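You operate a simulated robot arm through the tools that you are given. There is no shell and no other tool.

You run a simulated robot arm. Do the job below in one go: nothing can be reset, and whatever is moved stays where it is left.

TASK
File the template sheet with the orange tab in the binder.
Fine: snap the rings shut and close the cover.

It is judged by the outcome, as a careful person would: the job done as asked, and still so three seconds after it is handed in. It fails if anything else is knocked over, pushed out of place, dropped, spilled or broken. A push-on lid holds only when it is set on centred and level and pressed home; a screw cap is set on level and turned clockwise until tight. Flat cloth is picked up by pressing the open fingertips on it (5 to 10 N) and closing them slowly along it; thin cloth reads only 2 to 8 mm in the jaws.

THE ROBOT
A 6-joint arm with a two-finger gripper, fixed in place. Base frame: the origin is at the foot of the arm, x ahead of it, y to its left, z up; the work surface is at about z = 0.903. Readings come in m, degrees, newtons and seconds.
Its first joint turns from -166.0 to 166.0 degrees. Payload 2.45 kg.
Tool frame: the origin (TCP) lies between the finger pads and is the grasp point; the fingertips stand 0.02 m ahead of it; z points along the fingers, y is the line along which they close. The gripper opens to 0.14 m. The gripper's body begins 0.168 m behind the TCP.
Orientation is that of the tool frame in the base frame, as a unit quaternion [x, y, z, w]. With the fingers straight down and closing along the base's y, the tool's x points along the base's -x, its y along +y and its z along -z.

THE INTERFACE
- The arm moves only by the tool send_rows. Its argument "deltas" is one flat list of numbers, 7 for each row, row after row: the finger opening in m, from 0 to 0.14, then the shift along the tool's x, y, z in m, then the turn, a rotation vector about the tool's x, y, z in rad. In form: [jaw, dx, dy, dz, wx, wy, wz, jaw, dx, dy, dz, wx, wy, wz, ...]. A call has 1 to 20 rows; each row shifts and turns the commanded pose from where the row before left it, along the tool's axes as they then stand. A row lasts 0.2 s, in which the tool goes at most 0.05 m and 8.6 degrees; a call with a longer step from one row to the next is refused whole, and so is a gripper value outside its range. Where a pose cannot be reached the arm comes as near as it can. A force on the tool above 40 N (or 10 N above the force at the start of the call, whichever is more), or a blocked arm, ends the call early, and 0.2 s more pass. The fingers move at their own pace (about 0.045 m/s each) and stop on an object; they squeeze with about 26 N. The grip force told is the motor's: it shows also when the fingers shut on nothing. Time passes only in rows, and 0.2 s behind the last, so rows that do not move let the fingers close. It gives the time, the measured TCP pose, the force on the tool (base axes), the opening and the grip force at its end, in the units of the frame above (readings bear some noise), with the torque about the TCP (base axes, N m) and any sound that the robot's microphone picked up.
- Cameras (640 x 400 px; columns grow to the right, rows downward): "scene" is fixed at [0.2166, 0.6511, 1.6544]; the picture's right is [0.26, -0.97, 0.00], its down [-0.79, -0.21, -0.57] and it looks along [0.55, 0.15, -0.82] (base axes); focal length 248 px, centre (320, 200). "wrist" rides on the gripper at [0.078, 0.011, -0.209] in the tool frame; the picture's right is [-0.14, 0.99, 0.00], its down [-0.92, -0.13, -0.37] and it looks along [-0.37, -0.05, 0.93] (tool axes); focal length 280 px, centre (320, 200). There is no depth. A picture from a camera that has moved, and an enlarged one, comes with that camera's place and axes in the base frame and with its lens.
- camera(camera): a new picture of that camera. The clock stands still meanwhile.
- zoom(camera, box): a new picture of the part [left, top, right, bottom] of that camera's present view, enlarged. The clock stands still meanwhile.
- hand_in(): hands the job in; it is judged then, once.

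Places have to be worked out from the pictures, the camera data and where the tool is seen. Open the gripper and draw the arm clear of the work before you hand the job in, unless the task says otherwise.

The tools are called as name(argument=value, ...) on one line, values as JSON. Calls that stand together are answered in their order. send_rows: Moves the arm, as the interface text tells. Its arguments: {"type":"object","properties":{"deltas":{"type":"array"}},"required":["deltas"]} The other tools are called the same way: camera (camera) takes a picture; zoom (camera, box) takes an enlarged picture of a part of a camera's view; hand_in () hands the job in.

At the start:

```text
clock: 0.0
eef_pos: [0.5667, 0.3969, 1.3368]
orientation: [0.0, 1.0, 0.0, 0.0]
force: [0.3, -0.2, 0.3]
wrist_torque: [0.02, -0.01, 0.03]
finger_gap: 0.1399
grasp_force: 0.0
```

scene: 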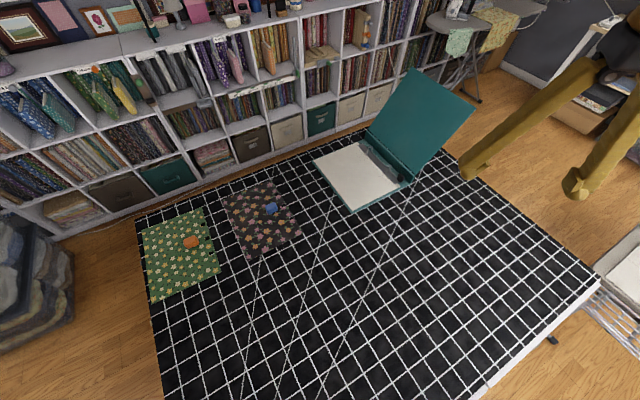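
wrist: 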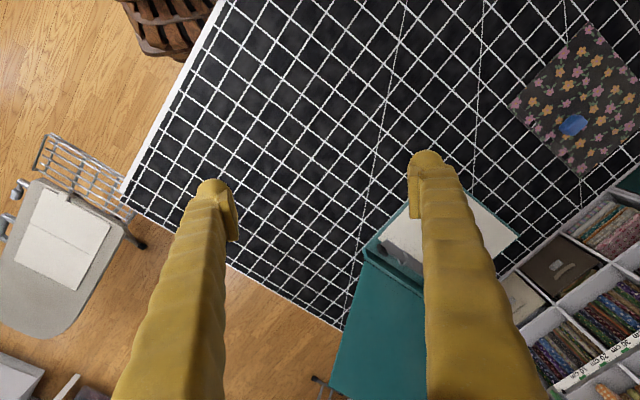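

I'll start by looking closer at the scene: the binder with its open cover, the green sheet with the orange tab, and the dark sheet with the blue tab.

zoom(camera="scene", box=[290, 60, 490, 220])

zoom(camera="scene", box=[120, 160, 320, 310])

zoom(camera="wrist", box=[320, 170, 540, 340])

```text
2.50 times, centred on (390, 140) of scene
camera zoom: at [0.2166, 0.6511, 1.6544], right [0.26, -0.97, 0.0], down [-0.79, -0.21, -0.57], along [0.55, 0.15, -0.82], focal length 619 px, centre (145, 350)
```

zoom: 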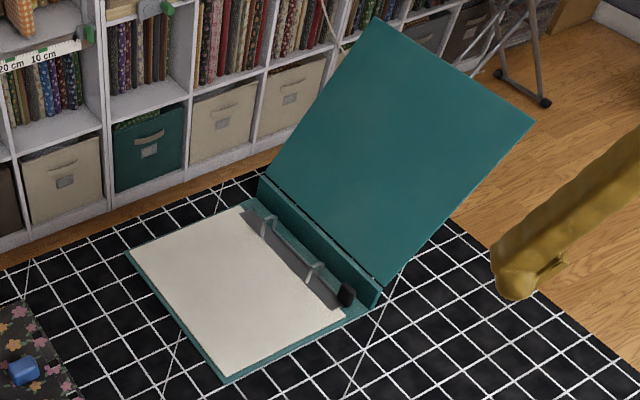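

```text
2.67 times, centred on (220, 235) of scene
camera zoom: at [0.2166, 0.6511, 1.6544], right [0.26, -0.97, 0.0], down [-0.79, -0.21, -0.57], along [0.55, 0.15, -0.82], focal length 660 px, centre (587, 107)
```

zoom: 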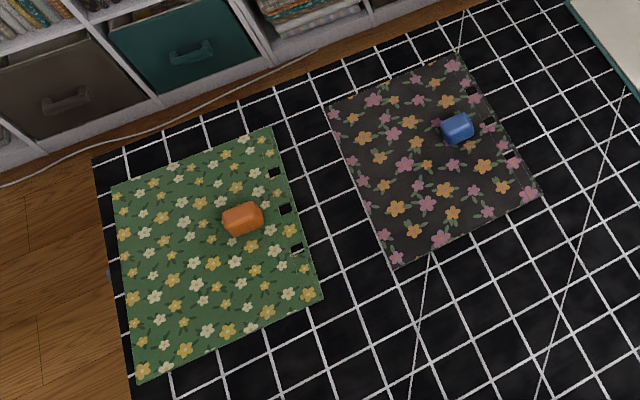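

```text
2.35 times, centred on (430, 255) of wrist
camera zoom: at [0.4889, 0.4069, 1.5462], right [0.14, 0.99, 0.0], down [0.92, -0.13, 0.37], along [0.37, -0.05, -0.93], focal length 660 px, centre (61, 71)
```

zoom: 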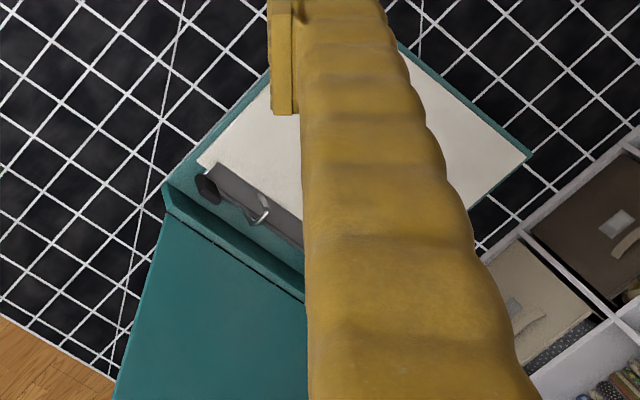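

The sheet holes line up roughly parallel with the binder's spine, but both are far out (about 1.1–1.2 m radius). I'll move the wrist camera toward the binder, turned to its azimuth, so I can see the rings.

send_rows(deltas=[0.14, -0.0325, 0.025, 0.0125, 0, 0, 0, 0.14, -0.0325, 0.025, 0.0125, 0, 0, 0, 0.14, -0.0325, 0.025, 0.0125, 0, 0, 0, 0.14, -0.0325, 0.025, 0.0125, 0, 0, 0, 0.14, 0, 0, 0, 0, 0, -0.14, 0.14, 0, 0, 0, 0, 0, -0.14, 0.14, 0, 0, 0, 0, 0, -0.14, 0.14, 0, 0, 0, 0, 0, -0.14, 0.14, 0, 0, 0, 0, 0, -0.14, 0.14, 0, 0, 0, 0, 0, 0])

camera(camera="wrist")

camera(camera="scene")

```text
clock: 2.2
eef_pos: [0.6972, 0.4976, 1.2851]
orientation: [-0.343, 0.939, 0.0, 0.0]
force: [-0.6, -0.2, 0.3]
wrist_torque: [0.01, 0.0, -0.01]
finger_gap: 0.14
grasp_force: 0.1
```

```text
taken
camera wrist: at [0.6307, 0.4541, 1.4965], right [-0.53, 0.85, 0.0], down [0.79, 0.5, 0.37], along [0.31, 0.2, -0.93], focal length 280 px, centre (320, 200)
```

wrist: 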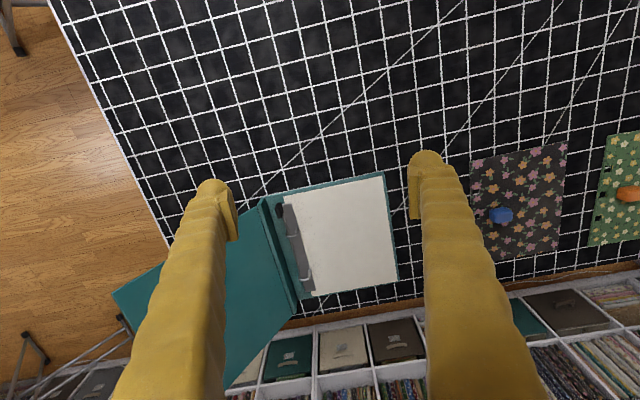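

```text
taken
```

scene: 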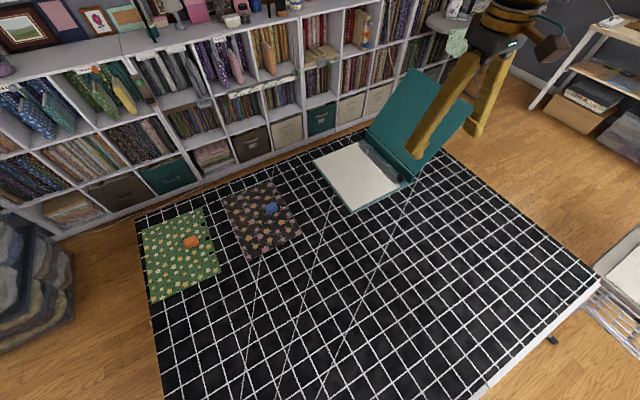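

Good view now. I'll enlarge the binder and the sheets.

zoom(camera="wrist", box=[240, 165, 410, 305])

zoom(camera="wrist", box=[450, 120, 640, 270])

zoom(camera="wrist", box=[260, 195, 330, 250])

```text
2.86 times, centred on (325, 235) of wrist
camera zoom: at [0.6307, 0.4541, 1.4965], right [-0.53, 0.85, 0.0], down [0.79, 0.5, 0.37], along [0.31, 0.2, -0.93], focal length 801 px, centre (306, 100)
```

zoom: 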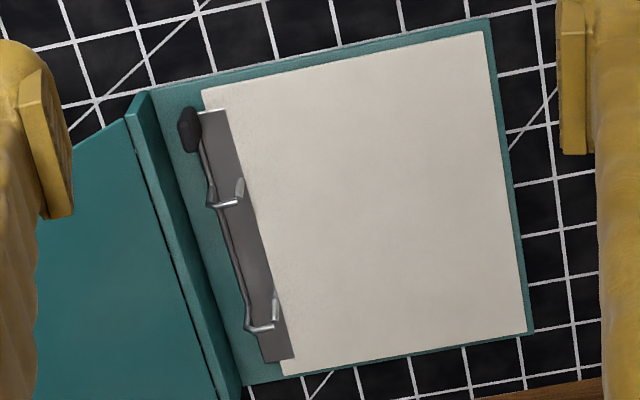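

```text
2.67 times, centred on (545, 195) of wrist
camera zoom: at [0.6307, 0.4541, 1.4965], right [-0.53, 0.85, 0.0], down [0.79, 0.5, 0.37], along [0.31, 0.2, -0.93], focal length 748 px, centre (-280, 213)
```

zoom: 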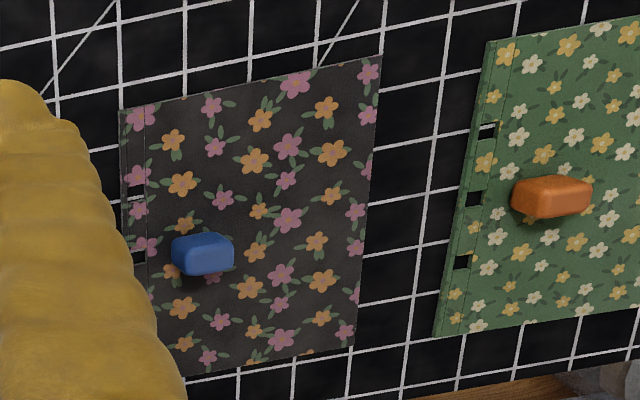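

```text
7.27 times, centred on (295, 222) of wrist
camera zoom: at [0.6307, 0.4541, 1.4965], right [-0.53, 0.85, 0.0], down [0.79, 0.5, 0.37], along [0.31, 0.2, -0.93], focal length 2039 px, centre (502, 36)
```

zoom: 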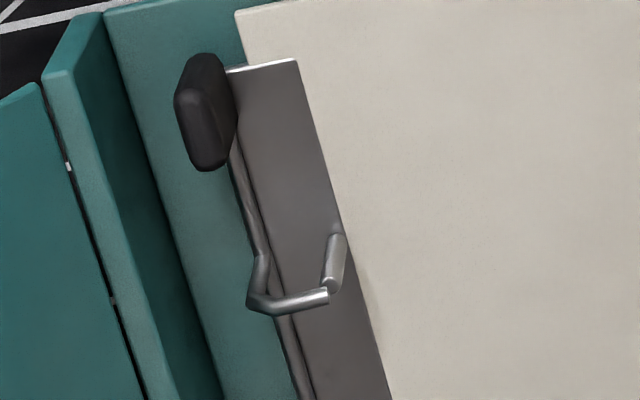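

The rings look like fixed posts plus a swinging bail with a black lever. I'll zoom in from the scene camera to tell whether they are open.

zoom(camera="scene", box=[365, 130, 415, 185])

zoom(camera="wrist", box=[290, 240, 330, 275])

zoom(camera="scene", box=[390, 150, 412, 184])

```text
7.27 times, centred on (390, 158) of scene
camera zoom: at [0.2166, 0.6511, 1.6544], right [0.26, -0.97, 0.0], down [-0.79, -0.21, -0.57], along [0.55, 0.15, -0.82], focal length 1802 px, centre (-189, 509)
```

zoom: 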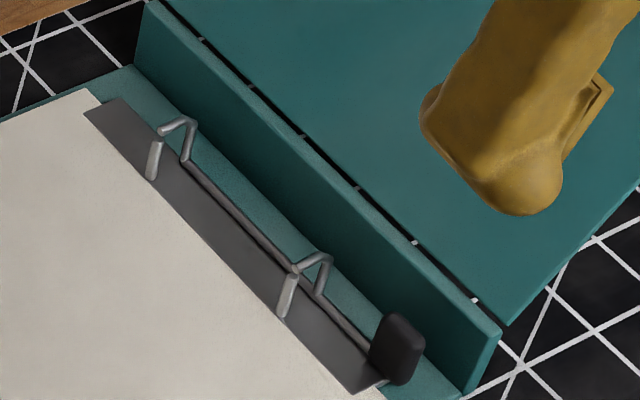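

```text
11.43 times, centred on (310, 258) of wrist
camera zoom: at [0.6307, 0.4541, 1.4965], right [-0.53, 0.85, 0.0], down [0.79, 0.5, 0.37], along [0.31, 0.2, -0.93], focal length 3204 px, centre (434, -457)
```

zoom: 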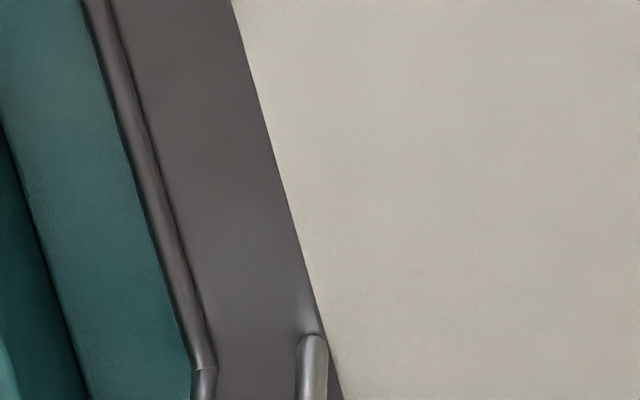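

```text
11.76 times, centred on (401, 167) of scene
camera zoom: at [0.2166, 0.6511, 1.6544], right [0.26, -0.97, 0.0], down [-0.79, -0.21, -0.57], along [0.55, 0.15, -0.82], focal length 2914 px, centre (-633, 588)
```

zoom: 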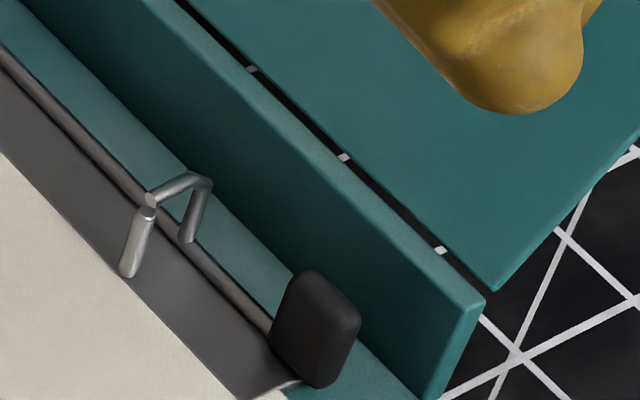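

From both views the bail tips sit close over the posts, so I can't yet tell open from shut. I'll tilt the tool outward and come lower to look along the spine from its near end.

send_rows(deltas=[0.14, 0, 0, 0, 0, -0.14, 0, 0.14, 0, 0, 0, 0, -0.14, 0, 0.14, 0, 0, 0, 0, -0.14, 0, 0.14, 0, 0, 0, 0, -0.14, 0, 0.14, 0, 0, 0, 0, -0.14, 0, 0.14, 0, 0, 0, 0, -0.14, 0, 0.14, 0.034, -0.0153, 0.0245, 0, 0, 0, 0.14, 0.034, -0.0153, 0.0245, 0, 0, 0, 0.14, 0.034, -0.0153, 0.0245, 0, 0, 0, 0.14, 0.034, -0.0153, 0.0245, 0, 0, 0, 0.14, 0.034, -0.0153, 0.0245, 0, 0, 0, 0.14, 0.034, -0.0153, 0.0245, 0, 0, 0, 0.14, 0, 0, 0, 0, 0, 0])

camera(camera="wrist")

camera(camera="scene")

```text
clock: 5.0
eef_pos: [0.7341, 0.4112, 1.0356]
orientation: [-0.313, 0.858, 0.14, 0.382]
force: [-0.1, 0.0, 0.4]
wrist_torque: [-0.01, -0.02, 0.0]
finger_gap: 0.1399
grasp_force: 0.1
```

```text
taken
camera wrist: at [0.5684, 0.2849, 1.1191], right [-0.57, 0.82, 0.1], down [0.34, 0.12, 0.93], along [0.75, 0.56, -0.35], focal length 280 px, centre (320, 200)
```

wrist: 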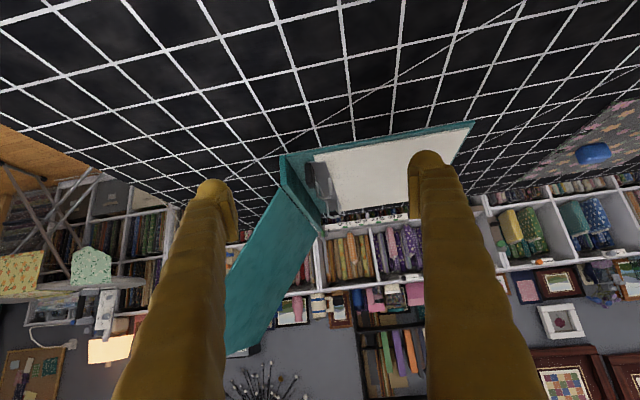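

```text
taken
```

scene: 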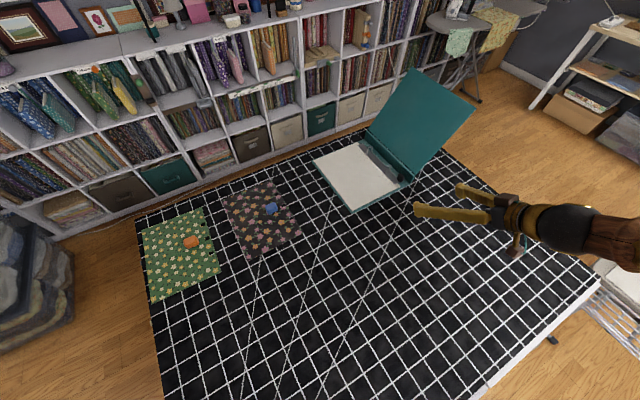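

The image is upside-down (picture down is world up). I'll enlarge the ring region.

zoom(camera="wrist", box=[270, 130, 370, 220])

zoom(camera="wrist", box=[295, 150, 345, 195])

```text
4.44 times, centred on (320, 175) of wrist
camera zoom: at [0.5684, 0.2849, 1.1191], right [-0.57, 0.82, 0.1], down [0.34, 0.12, 0.93], along [0.75, 0.56, -0.35], focal length 1246 px, centre (320, 311)
```

zoom: 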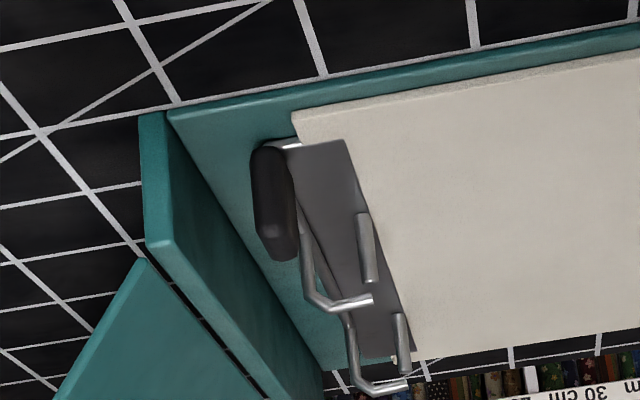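

```text
8.89 times, centred on (320, 172) of wrist
camera zoom: at [0.5684, 0.2849, 1.1191], right [-0.57, 0.82, 0.1], down [0.34, 0.12, 0.93], along [0.75, 0.56, -0.35], focal length 2492 px, centre (320, 444)
```

zoom: 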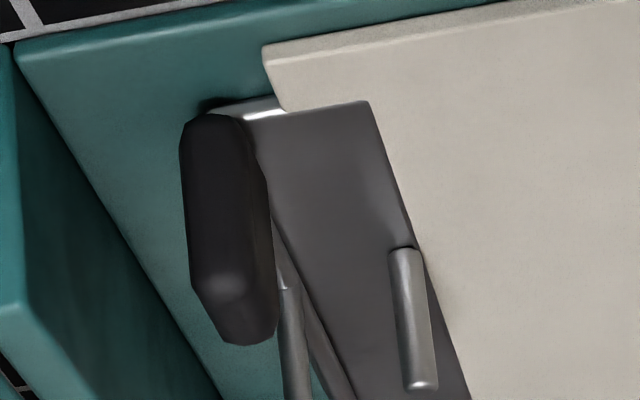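

zoom(camera="wrist", box=[312, 175, 340, 222])

zoom(camera="wrist", box=[300, 155, 335, 185])

```text
8.51 times, centred on (326, 198) of wrist
camera zoom: at [0.5684, 0.2849, 1.1191], right [-0.57, 0.82, 0.1], down [0.34, 0.12, 0.93], along [0.75, 0.56, -0.35], focal length 2386 px, centre (269, 213)
```

zoom: 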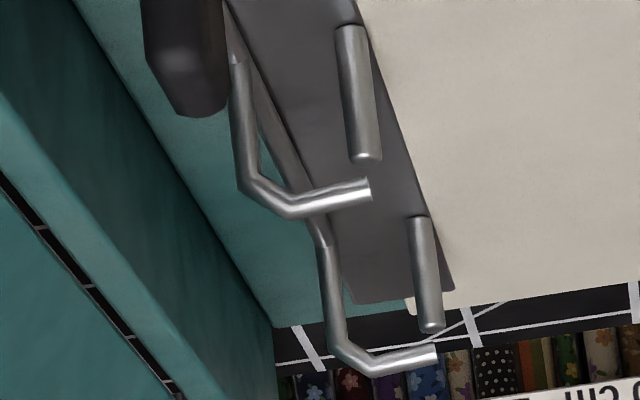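

```text
13.33 times, centred on (318, 170) of wrist
camera zoom: at [0.5684, 0.2849, 1.1191], right [-0.57, 0.82, 0.1], down [0.34, 0.12, 0.93], along [0.75, 0.56, -0.35], focal length 3738 px, centre (353, 600)
```

zoom: 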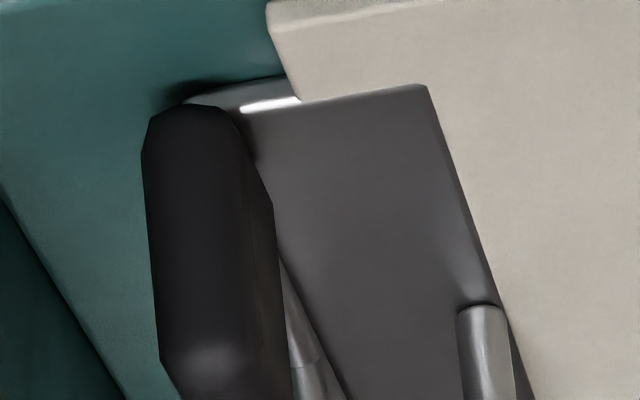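

The bail tips stand directly above the posts with only a few mm gap, so the rings are effectively shut and have to be swung open with the black lever first. I'll close the fingers, yaw to the spine direction (about 45°) and come to a hover on the page side of the lever, well above it.

send_rows(deltas=[0.0, 0, 0, 0, 0, 0, 0, 0.0, 0, 0, 0, 0, 0, 0, 0.0, 0, 0, 0, 0, 0, 0, 0.0, 0, 0, 0, 0, 0, 0, 0.0, 0, 0, 0, 0, 0, 0, 0.0, 0, 0, 0, 0, 0, 0, 0.0, 0, 0, 0, 0.0316, 0, -0.0284, 0.0, 0, 0, 0, 0.0316, 0, -0.0284, 0.0, -0.0275, 0.00575, 0.03275, 0, 0, 0, 0.0, -0.0275, 0.00575, 0.03275, 0, 0, 0, 0.0, -0.0275, 0.00575, 0.03275, 0, 0, 0, 0.0, -0.0275, 0.00575, 0.03275, 0, 0, 0, 0.0, 0, 0, 0, 0, 0, 0])

camera(camera="wrist")

zoom(camera="scene", box=[340, 90, 500, 200])

```text
clock: 7.8
eef_pos: [0.8524, 0.5349, 1.0273]
orientation: [-0.326, 0.852, 0.102, 0.397]
force: [-0.9, 0.1, -0.6]
wrist_torque: [0.0, -0.03, 0.01]
finger_gap: 0.0002
grasp_force: 25.6
```

```text
taken
camera wrist: at [0.6816, 0.4155, 1.1084], right [-0.56, 0.83, 0.02], down [0.29, 0.18, 0.94], along [0.77, 0.54, -0.34], focal length 280 px, centre (320, 200)
```

wrist: 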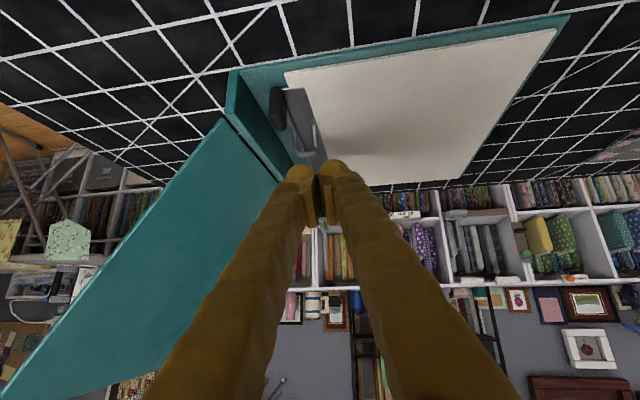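

```text
3.64 times, centred on (420, 145) of scene
camera zoom: at [0.2166, 0.6511, 1.6544], right [0.26, -0.97, 0.0], down [-0.79, -0.21, -0.57], along [0.55, 0.15, -0.82], focal length 901 px, centre (-44, 400)
```

zoom: 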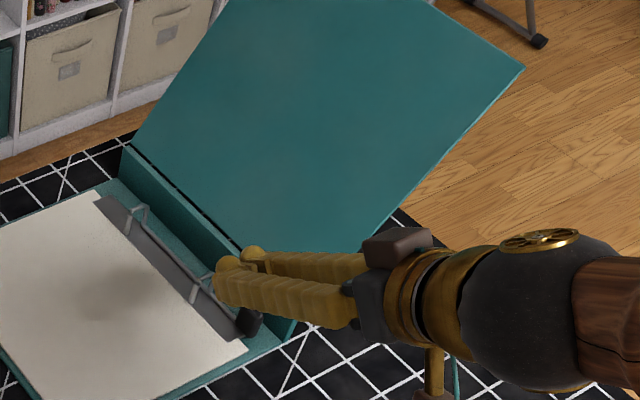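

The yaw row had a sign slip and put in a small roll; I'll take that out (turn about tool x by −0.126) and shift 2 cm toward the page side, then look again.

send_rows(deltas=[0.0, 0, 0, 0, -0.0632, 0, 0, 0.0, 0, 0, 0, -0.0632, 0, 0, 0.0, 0, 0.02, 0, 0, 0, 0, 0.0, 0, 0, 0, 0, 0, 0])

zoom(camera="wrist", box=[230, 60, 390, 190])

zoom(camera="scene", box=[365, 130, 435, 185])

```text
clock: 8.8
eef_pos: [0.8392, 0.5507, 1.028]
orientation: [-0.35, 0.844, 0.156, 0.375]
force: [0.2, 0.3, -0.2]
wrist_torque: [0.0, 0.02, 0.0]
finger_gap: 0.0002
grasp_force: 25.9
```

```text
3.08 times, centred on (310, 125) of wrist
camera zoom: at [0.685, 0.4099, 1.1114], right [-0.64, 0.77, 0.1], down [0.33, 0.15, 0.93], along [0.7, 0.63, -0.35], focal length 863 px, centre (351, 431)
```

zoom: 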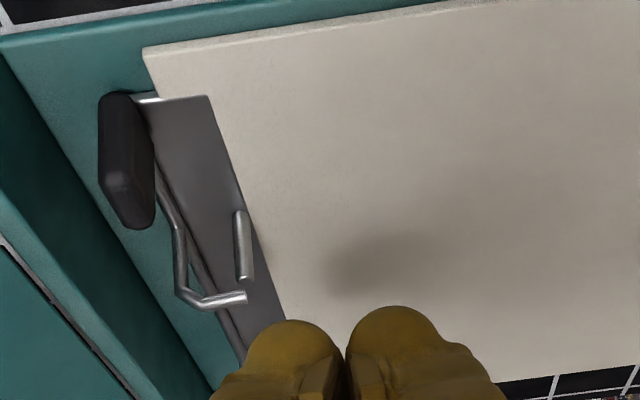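

```text
7.27 times, centred on (400, 158) of scene
camera zoom: at [0.2166, 0.6511, 1.6544], right [0.26, -0.97, 0.0], down [-0.79, -0.21, -0.57], along [0.55, 0.15, -0.82], focal length 1802 px, centre (-262, 509)
```

zoom: 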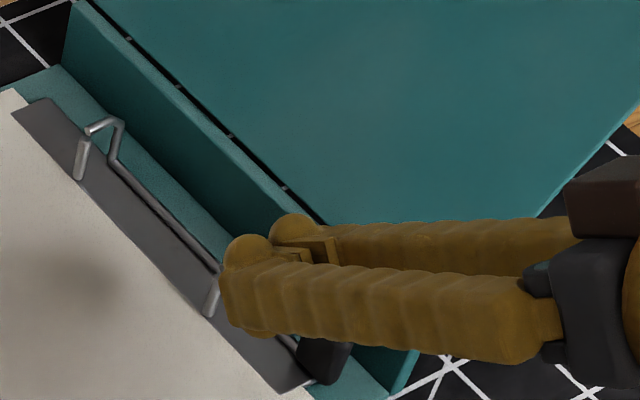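

The hover is right: the lever's page-side face is about 5 cm toward the spine from the finger axis. I'll descend beside it to TCP z ≈ 0.952, then check before pushing.

send_rows(deltas=[0.0, 0.0128, 0, 0.0142, 0, 0, 0, 0.0, 0.0128, 0, 0.0142, 0, 0, 0, 0.0, 0.0128, 0, 0.0142, 0, 0, 0, 0.0, 0.0126, 0, 0.0142, 0, 0, 0, 0.0, 0, 0, 0, 0, 0, 0])

zoom(camera="wrist", box=[230, 60, 390, 190])

zoom(camera="scene", box=[365, 130, 435, 185])

```text
clock: 10.0
eef_pos: [0.8444, 0.5546, 0.9536]
orientation: [-0.35, 0.844, 0.156, 0.376]
force: [-0.1, -0.2, -0.9]
wrist_torque: [0.05, 0.03, 0.01]
finger_gap: 0.0003
grasp_force: 25.8
```

```text
3.08 times, centred on (310, 125) of wrist
camera zoom: at [0.6897, 0.4154, 1.0353], right [-0.64, 0.77, 0.1], down [0.33, 0.15, 0.93], along [0.7, 0.63, -0.35], focal length 863 px, centre (351, 431)
```

zoom: 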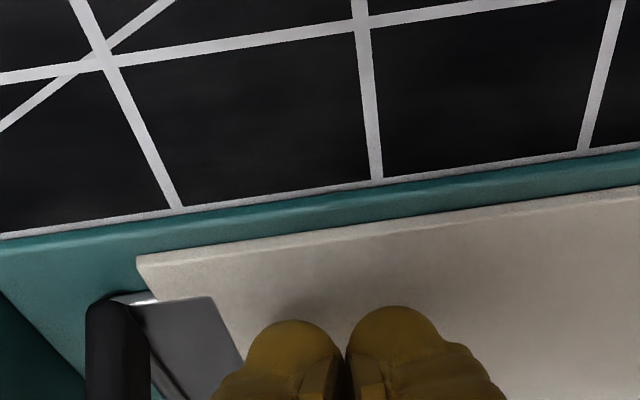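

```text
7.27 times, centred on (400, 158) of scene
camera zoom: at [0.2166, 0.6511, 1.6544], right [0.26, -0.97, 0.0], down [-0.79, -0.21, -0.57], along [0.55, 0.15, -0.82], focal length 1802 px, centre (-262, 509)
```

zoom: 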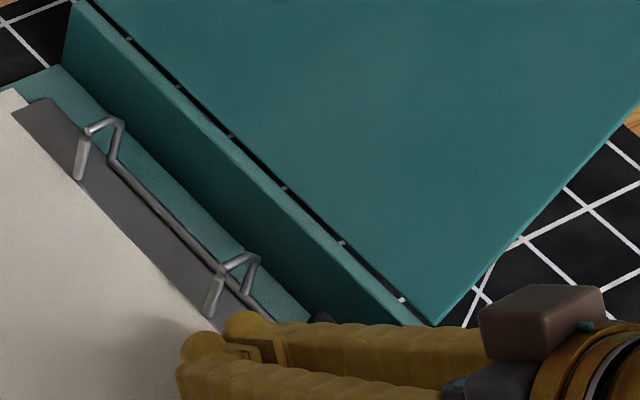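

The fingers are down beside the lever with no contact. I'll push toward the spine in small steps and watch the force.

send_rows(deltas=[0.0, 0, -0.006, 0, 0, 0, 0, 0.0, 0, -0.006, 0, 0, 0, 0, 0.0, 0, -0.006, 0, 0, 0, 0])

send_rows(deltas=[0.0, 0, -0.004, 0, 0, 0, 0, 0.0, 0, -0.003, 0, 0, 0, 0])

send_rows(deltas=[0.0, 0, -0.003, 0, 0, 0, 0, 0.0, 0, -0.003, 0, 0, 0, 0])

zoom(camera="scene", box=[365, 130, 435, 185])

```text
clock: 10.8
eef_pos: [0.8568, 0.5424, 0.9526]
orientation: [-0.35, 0.844, 0.155, 0.375]
force: [-0.2, 0.7, -1.0]
wrist_torque: [0.01, 0.01, 0.03]
finger_gap: 0.0
grasp_force: 25.8
```

```text
clock: 11.4
eef_pos: [0.8626, 0.5375, 0.9522]
orientation: [-0.35, 0.844, 0.156, 0.376]
force: [-0.4, -0.2, 0.3]
wrist_torque: [-0.01, -0.03, 0.0]
finger_gap: 0.0
grasp_force: 25.5
```

```text
clock: 12.0
eef_pos: [0.8665, 0.534, 0.9524]
orientation: [-0.349, 0.844, 0.156, 0.376]
force: [-1.5, 0.4, 0.6]
wrist_torque: [0.0, -0.01, -0.05]
finger_gap: 0.0
grasp_force: 26.1
```

```text
7.27 times, centred on (400, 158) of scene
camera zoom: at [0.2166, 0.6511, 1.6544], right [0.26, -0.97, 0.0], down [-0.79, -0.21, -0.57], along [0.55, 0.15, -0.82], focal length 1802 px, centre (-262, 509)
```

zoom: 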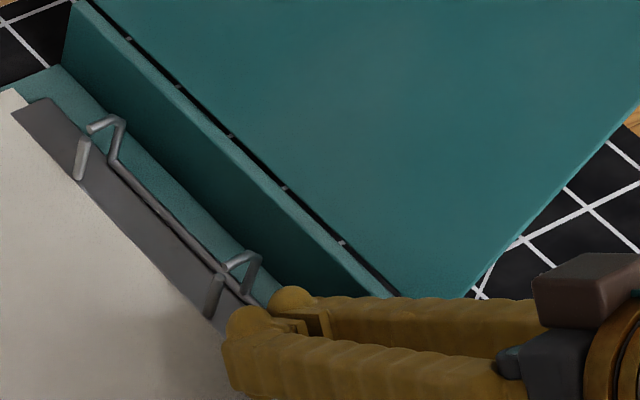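

No clear resistance yet; the near arm may have just begun to move. Continuing in small steps.

send_rows(deltas=[0.0, 0, -0.003, 0, 0, 0, 0, 0.0, 0, -0.003, 0, 0, 0, 0])

zoom(camera="scene", box=[365, 130, 435, 185])

```text
clock: 12.6
eef_pos: [0.8707, 0.529, 0.9526]
orientation: [-0.35, 0.844, 0.156, 0.375]
force: [-0.2, -0.5, -0.1]
wrist_torque: [0.01, -0.02, 0.01]
finger_gap: 0.0001
grasp_force: 26.0
```

```text
7.27 times, centred on (400, 158) of scene
camera zoom: at [0.2166, 0.6511, 1.6544], right [0.26, -0.97, 0.0], down [-0.79, -0.21, -0.57], along [0.55, 0.15, -0.82], focal length 1802 px, centre (-262, 509)
```

zoom: 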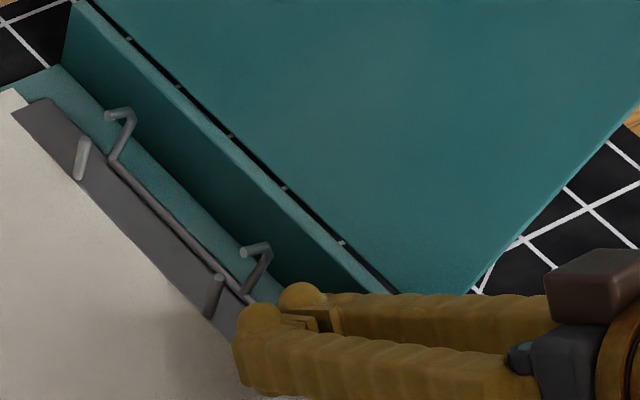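

The bail swung open a fair amount with very little force, so the rings had been shut. I'll keep opening it.

send_rows(deltas=[0.0, 0, -0.003, 0, 0, 0, 0, 0.0, 0, -0.003, 0, 0, 0, 0])

zoom(camera="scene", box=[365, 130, 435, 185])

zoom(camera="wrist", box=[230, 60, 390, 190])

```text
clock: 13.2
eef_pos: [0.8755, 0.5255, 0.9531]
orientation: [-0.349, 0.844, 0.156, 0.376]
force: [-4.6, 2.7, 4.7]
wrist_torque: [0.0, 0.01, -0.06]
finger_gap: 0.0
grasp_force: 26.3
```

```text
7.27 times, centred on (400, 158) of scene
camera zoom: at [0.2166, 0.6511, 1.6544], right [0.26, -0.97, 0.0], down [-0.79, -0.21, -0.57], along [0.55, 0.15, -0.82], focal length 1802 px, centre (-262, 509)
```

zoom: 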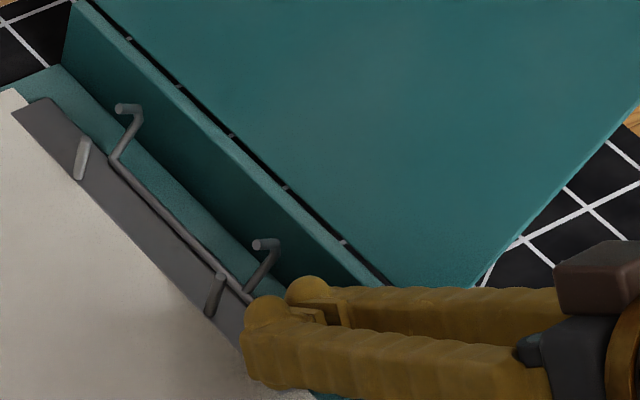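

```text
3.08 times, centred on (310, 125) of wrist
camera zoom: at [0.7212, 0.3868, 1.0362], right [-0.64, 0.77, 0.1], down [0.33, 0.15, 0.93], along [0.7, 0.63, -0.35], focal length 863 px, centre (351, 431)
```

zoom: 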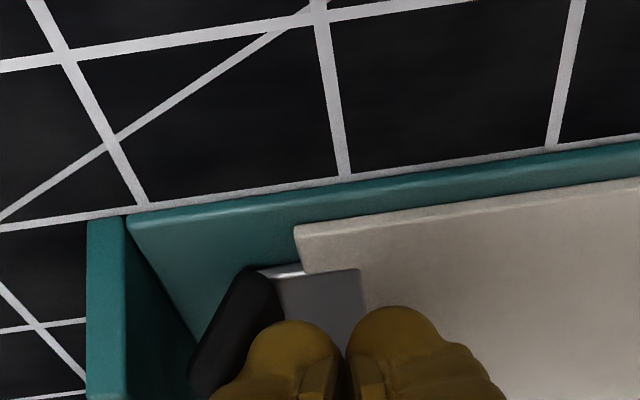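

The lever is leaning well toward the spine now and the arms are clear of the posts by a couple of cm. A little further, watching force.

send_rows(deltas=[0.0, 0, -0.003, 0, 0, 0, 0, 0.0, 0, -0.002, 0, 0, 0, 0])

zoom(camera="scene", box=[365, 130, 435, 185])

```text
clock: 13.8
eef_pos: [0.8782, 0.5229, 0.9542]
orientation: [-0.35, 0.843, 0.156, 0.377]
force: [-10.4, 9.8, 18.4]
wrist_torque: [-0.16, -0.14, -0.08]
finger_gap: 0.0
grasp_force: 25.9
```

```text
7.27 times, centred on (400, 158) of scene
camera zoom: at [0.2166, 0.6511, 1.6544], right [0.26, -0.97, 0.0], down [-0.79, -0.21, -0.57], along [0.55, 0.15, -0.82], focal length 1802 px, centre (-262, 509)
```

zoom: 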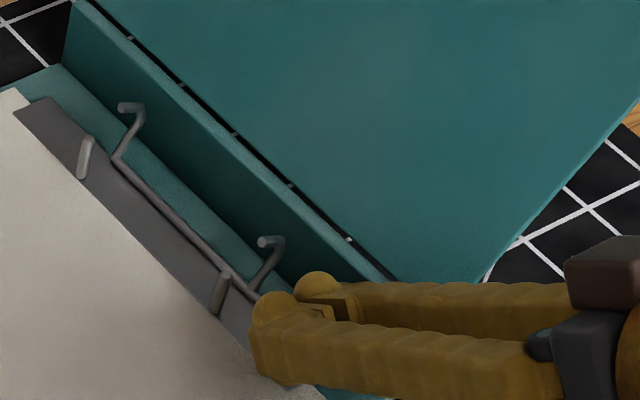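

The lever reached its stop (force jumped and the binder shifted about 2 mm). I'll back off at once and see if the bail stays open.

send_rows(deltas=[0.0, 0, 0.01, 0, 0, 0, 0, 0.0, 0, 0.015, 0, 0, 0, 0, 0.0, 0, 0.015, 0, 0, 0, 0, 0.0, -0.0282, 0, -0.02545, 0, 0, 0, 0.0, -0.0282, 0, -0.02545, 0, 0, 0, 0.0, 0, 0, 0, 0, 0, 0])

zoom(camera="scene", box=[365, 130, 435, 185])

zoom(camera="wrist", box=[230, 60, 390, 190])

```text
clock: 15.2
eef_pos: [0.8494, 0.5517, 1.0291]
orientation: [-0.35, 0.844, 0.156, 0.376]
force: [0.2, -0.4, 0.0]
wrist_torque: [-0.06, -0.01, 0.01]
finger_gap: 0.0001
grasp_force: 26.6
```

```text
7.27 times, centred on (400, 158) of scene
camera zoom: at [0.2166, 0.6511, 1.6544], right [0.26, -0.97, 0.0], down [-0.79, -0.21, -0.57], along [0.55, 0.15, -0.82], focal length 1802 px, centre (-262, 509)
```

zoom: 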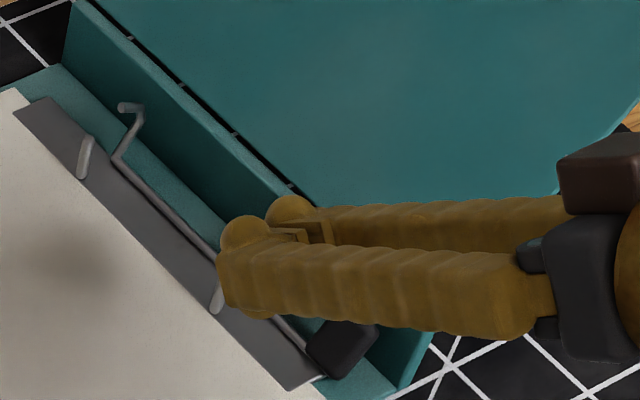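

```text
3.08 times, centred on (310, 125) of wrist
camera zoom: at [0.696, 0.4126, 1.112], right [-0.64, 0.77, 0.1], down [0.33, 0.15, 0.93], along [0.7, 0.63, -0.35], focal length 863 px, centre (351, 431)
```

zoom: 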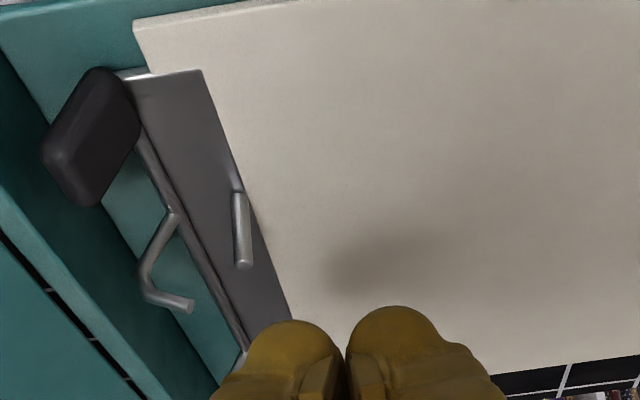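

The bail stays open. Now I'll examine the orange-tab sheet closely (tab shape, holes) before going there.

zoom(camera="scene", box=[170, 215, 235, 265])

zoom(camera="scene", box=[135, 200, 235, 305])

```text
8.00 times, centred on (202, 240) of scene
camera zoom: at [0.2166, 0.6511, 1.6544], right [0.26, -0.97, 0.0], down [-0.79, -0.21, -0.57], along [0.55, 0.15, -0.82], focal length 1982 px, centre (1260, -120)
```

zoom: 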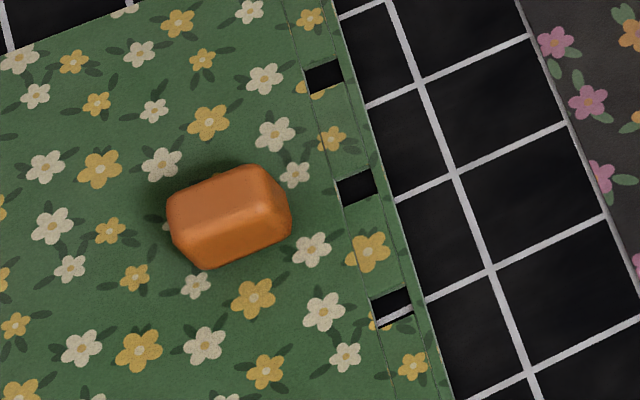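

```text
3.81 times, centred on (185, 252) of scene
camera zoom: at [0.2166, 0.6511, 1.6544], right [0.26, -0.97, 0.0], down [-0.79, -0.21, -0.57], along [0.55, 0.15, -0.82], focal length 944 px, centre (834, 0)
```

zoom: 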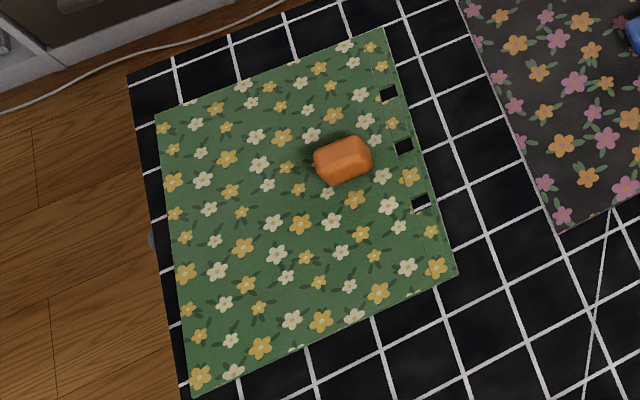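

The tab is about 43 mm long across the sheet and 22 mm wide, with square holes about 15×11 mm; the outer hole spacing (~0.12 m) matches the posts. I'll rise and travel toward the tab at height, keeping the 45° yaw so the sheet can go over by pure translation.

send_rows(deltas=[0.09, -0.0297, 0, -0.0268, 0, 0, 0, 0.09, -0.0297, 0, -0.0268, 0, 0, 0, 0.09, -0.0297, 0, -0.0268, 0, 0, 0, 0.09, -0.0055, 0.0444, 0.0061, 0, 0, 0, 0.09, -0.0055, 0.0444, 0.0061, 0, 0, 0, 0.09, -0.0055, 0.0444, 0.0061, 0, 0, 0, 0.09, -0.0055, 0.0444, 0.0061, 0, 0, 0, 0.09, -0.0055, 0.0444, 0.0061, 0, 0, 0, 0.09, -0.0055, 0.0444, 0.0061, 0, 0, 0, 0.09, -0.0055, 0.0444, 0.0061, 0, 0, 0, 0.09, -0.0055, 0.0444, 0.0061, 0, 0, 0, 0.09, 0, 0, 0, 0, 0, 0])

camera(camera="scene")

```text
clock: 17.8
eef_pos: [0.644, 0.8525, 1.1472]
orientation: [-0.35, 0.844, 0.155, 0.376]
force: [-0.5, -1.0, -0.2]
wrist_torque: [-0.01, 0.02, 0.01]
finger_gap: 0.09
grasp_force: 0.0
```

```text
taken
```

scene: 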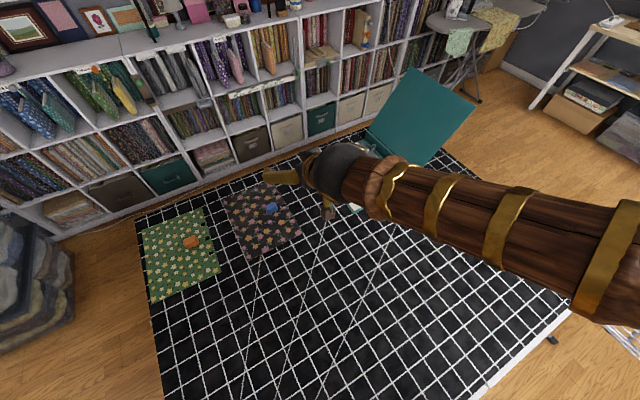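

Tracking well, pose held. Continuing the same direction to above the orange tab.

send_rows(deltas=[0.09, -0.0055, 0.0444, 0.0061, 0, 0, 0, 0.09, -0.0055, 0.0444, 0.0061, 0, 0, 0, 0.09, -0.0055, 0.0444, 0.0061, 0, 0, 0, 0.09, -0.0055, 0.0444, 0.0061, 0, 0, 0, 0.09, -0.0055, 0.0444, 0.0061, 0, 0, 0, 0.09, -0.0055, 0.0444, 0.0061, 0, 0, 0, 0.09, 0, 0, 0, 0, 0, 0])

camera(camera="scene")

camera(camera="wrist")

```text
clock: 19.4
eef_pos: [0.4924, 1.0721, 1.1485]
orientation: [-0.349, 0.844, 0.155, 0.377]
force: [-1.0, 0.0, 0.2]
wrist_torque: [0.03, -0.05, -0.02]
finger_gap: 0.0899
grasp_force: 0.1
```

```text
taken
```

scene: 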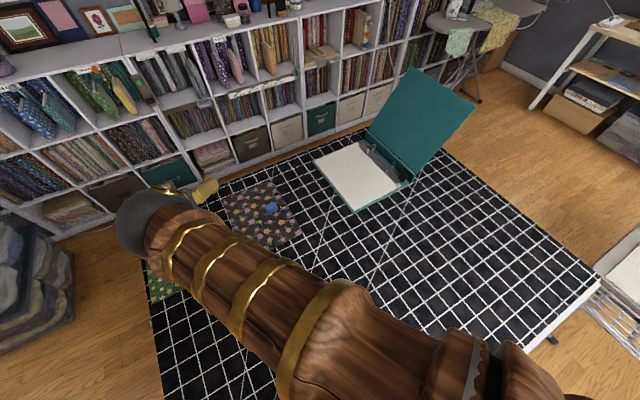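

```text
taken
camera wrist: at [0.339, 0.9329, 1.232], right [-0.64, 0.77, 0.1], down [0.33, 0.15, 0.93], along [0.7, 0.63, -0.35], focal length 280 px, centre (320, 200)
```

wrist: 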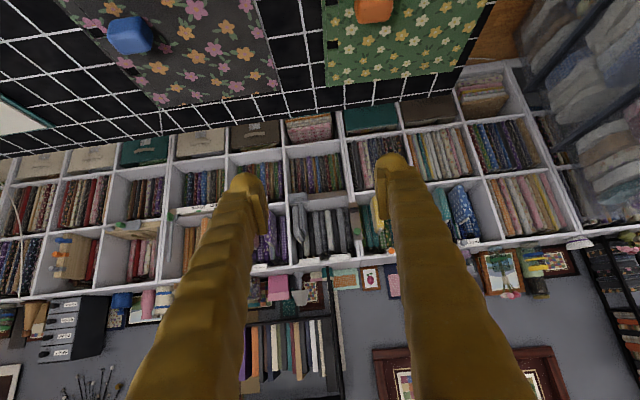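

The arm hides the sheet from the scene camera, but the wrist camera sees the tab at the top edge. I'll move over to centre the tab between the fingers at height and then descend partway.

send_rows(deltas=[0.09, -0.0074, 0.0435, 0.0082, 0, 0, 0, 0.09, -0.0074, 0.0435, 0.0082, 0, 0, 0, 0.09, 0.0275, 0, 0.0248, 0, 0, 0, 0.09, 0.0275, 0, 0.0248, 0, 0, 0, 0.09, 0.0275, 0, 0.0248, 0, 0, 0, 0.09, 0, 0, 0, 0, 0, 0])

camera(camera="wrist")

```text
clock: 20.8
eef_pos: [0.4451, 1.1487, 1.0372]
orientation: [-0.35, 0.844, 0.156, 0.375]
force: [0.2, -0.5, 0.7]
wrist_torque: [0.02, -0.03, -0.02]
finger_gap: 0.09
grasp_force: 0.0
```

```text
taken
camera wrist: at [0.2912, 1.0091, 1.1204], right [-0.64, 0.77, 0.1], down [0.33, 0.15, 0.93], along [0.7, 0.63, -0.35], focal length 280 px, centre (320, 200)
```

wrist: 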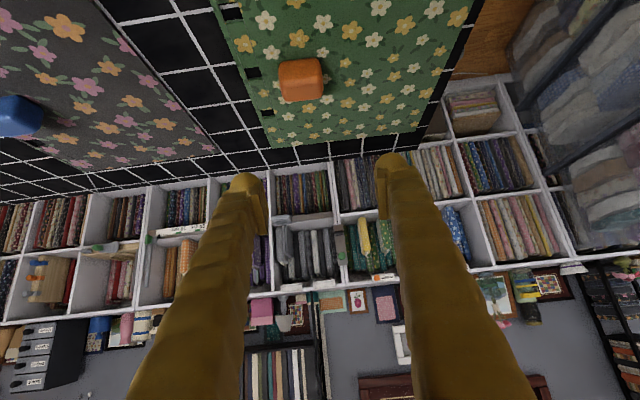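

Reach holds fine here. I'll zoom on the tab to measure its offset from the finger midline.

zoom(camera="wrist", box=[230, 30, 390, 130])

```text
4.00 times, centred on (310, 80) of wrist
camera zoom: at [0.2912, 1.0091, 1.1204], right [-0.64, 0.77, 0.1], down [0.33, 0.15, 0.93], along [0.7, 0.63, -0.35], focal length 1122 px, centre (360, 680)
```

zoom: 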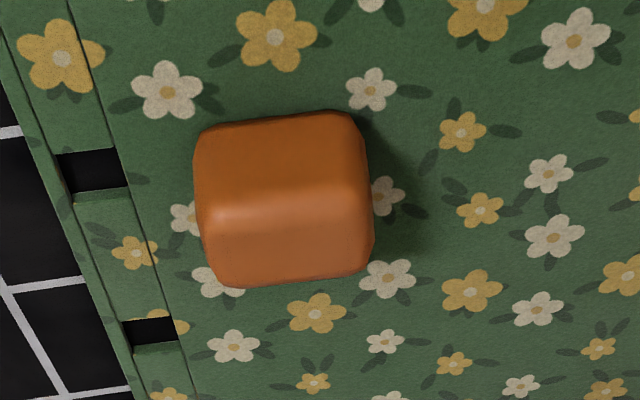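

The tab measures roughly 40×26×26 mm and is centred within ~6 mm of the finger midline, with the sheet turned about 3° from the tool. I'll correct the offset and yaw and descend partway.

send_rows(deltas=[0.09, 0.0, -0.0065, 0.0, 0.041, 0, 0.037, 0.09, 0.0213, 0, 0.022, 0, 0, 0, 0.09, 0.0213, 0, 0.022, 0, 0, 0, 0.09, 0, 0, 0, 0, 0, 0])

camera(camera="wrist")

zoom(camera="wrist", box=[230, 70, 400, 200])

```text
clock: 21.8
eef_pos: [0.4543, 1.1478, 0.9773]
orientation: [-0.326, 0.853, 0.145, 0.38]
force: [0.7, -0.5, 0.0]
wrist_torque: [-0.04, 0.02, 0.03]
finger_gap: 0.09
grasp_force: 0.0
```

```text
taken
camera wrist: at [0.2929, 1.0163, 1.0605], right [-0.59, 0.8, 0.1], down [0.34, 0.13, 0.93], along [0.73, 0.59, -0.35], focal length 280 px, centre (320, 200)
```

wrist: 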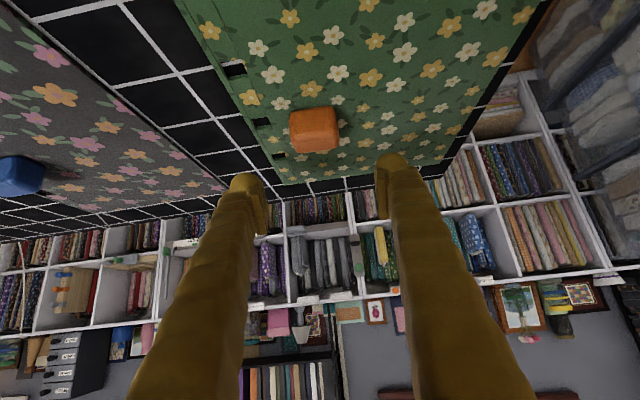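

```text
3.08 times, centred on (315, 135) of wrist
camera zoom: at [0.2929, 1.0163, 1.0605], right [-0.59, 0.8, 0.1], down [0.34, 0.13, 0.93], along [0.73, 0.59, -0.35], focal length 863 px, centre (335, 400)
```

zoom: 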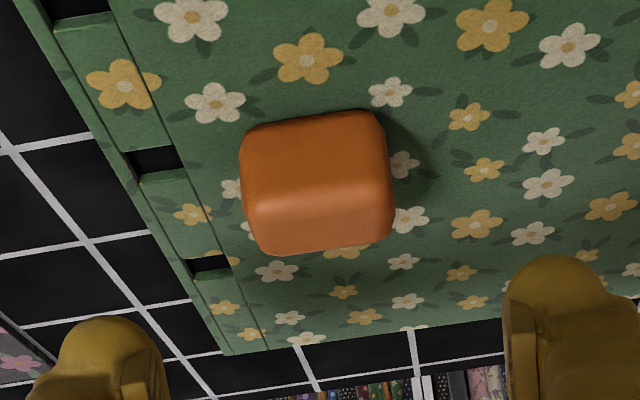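

Well centred now (within 2 mm). I'll descend vertically to TCP z ≈ 0.936 and check force before closing.

send_rows(deltas=[0.09, 0.0103, 0.001, 0.0092, 0, 0, 0, 0.09, 0.0102, 0.001, 0.0092, 0, 0, 0, 0.09, 0.0102, 0, 0.0092, 0, 0, 0, 0.09, 0, 0, 0, 0, 0, 0])

camera(camera="wrist")

```text
clock: 22.8
eef_pos: [0.451, 1.1473, 0.9351]
orientation: [-0.326, 0.853, 0.145, 0.38]
force: [-0.9, 0.0, -0.2]
wrist_torque: [0.02, 0.0, 0.02]
finger_gap: 0.0901
grasp_force: 0.2
```

```text
taken
camera wrist: at [0.2901, 1.0171, 1.0187], right [-0.59, 0.8, 0.1], down [0.34, 0.13, 0.93], along [0.73, 0.59, -0.35], focal length 280 px, centre (320, 200)
```

wrist: 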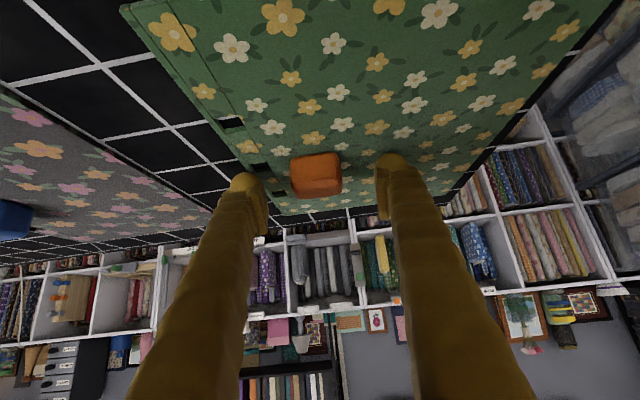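

The tab lies between the fingertips. Closing on it.

send_rows(deltas=[0.05, 0, 0, 0, 0, 0, 0, 0.03, 0, 0, 0, 0, 0, 0, 0.02, 0, 0, 0, 0, 0, 0, 0.02, 0, 0, 0, 0, 0, 0, 0.02, 0, 0, 0, 0, 0, 0, 0.02, 0, 0, 0, 0, 0, 0])

zoom(camera="wrist", box=[200, 80, 420, 230])

```text
clock: 24.2
eef_pos: [0.4525, 1.1472, 0.9358]
orientation: [-0.326, 0.853, 0.146, 0.38]
force: [0.0, 0.6, 0.0]
wrist_torque: [-0.01, 0.03, 0.04]
finger_gap: 0.039
grasp_force: 26.4
```

```text
2.67 times, centred on (310, 155) of wrist
camera zoom: at [0.2901, 1.0171, 1.019], right [-0.59, 0.8, 0.1], down [0.34, 0.13, 0.93], along [0.73, 0.59, -0.35], focal length 748 px, centre (347, 320)
```

zoom: 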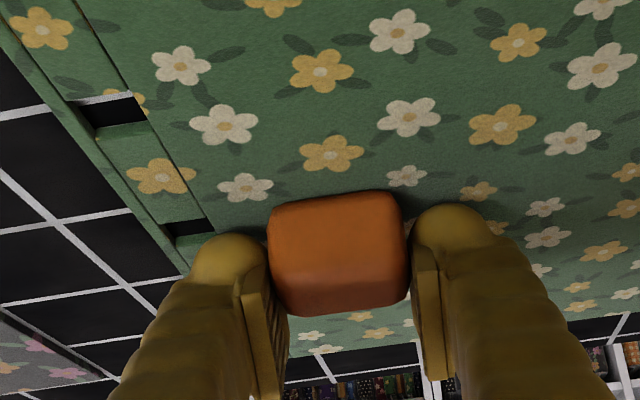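

Gripped at 39 mm with 26 N. Lifting slowly straight up.

send_rows(deltas=[0.02, -0.0074, 0, -0.0067, 0, 0, 0, 0.02, -0.0074, 0, -0.0067, 0, 0, 0, 0.02, -0.0149, 0, -0.0134, 0, 0, 0, 0.02, -0.0149, 0, -0.0134, 0, 0, 0, 0.02, 0, 0, 0, 0, 0, 0])

camera(camera="wrist")

camera(camera="scene")

```text
clock: 25.4
eef_pos: [0.4539, 1.1475, 0.9969]
orientation: [-0.326, 0.853, 0.145, 0.38]
force: [-1.2, 0.0, -0.7]
wrist_torque: [0.0, -0.01, 0.02]
finger_gap: 0.0201
grasp_force: 0.1
```

```text
taken
camera wrist: at [0.2919, 1.017, 1.0796], right [-0.59, 0.8, 0.1], down [0.34, 0.13, 0.93], along [0.73, 0.59, -0.35], focal length 280 px, centre (320, 200)
```

wrist: 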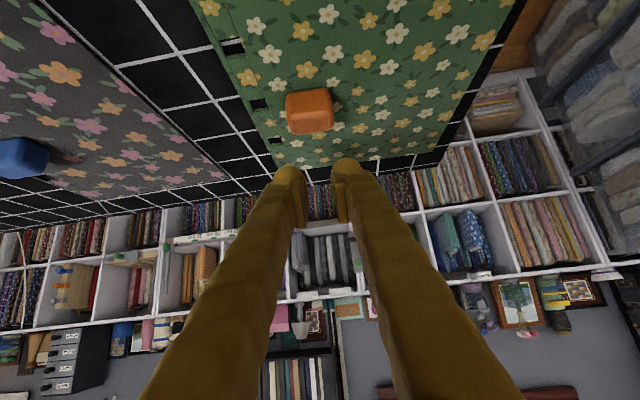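

```text
taken
```

scene: 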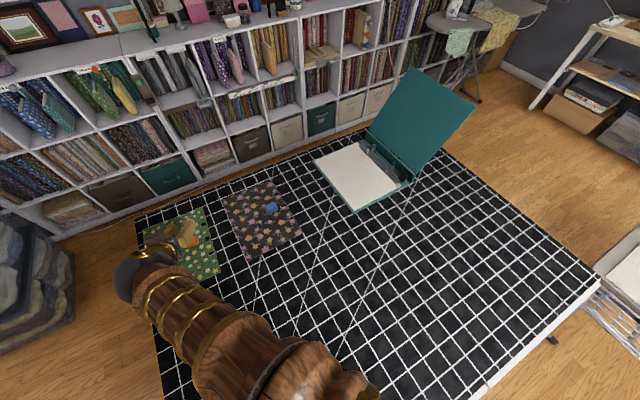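

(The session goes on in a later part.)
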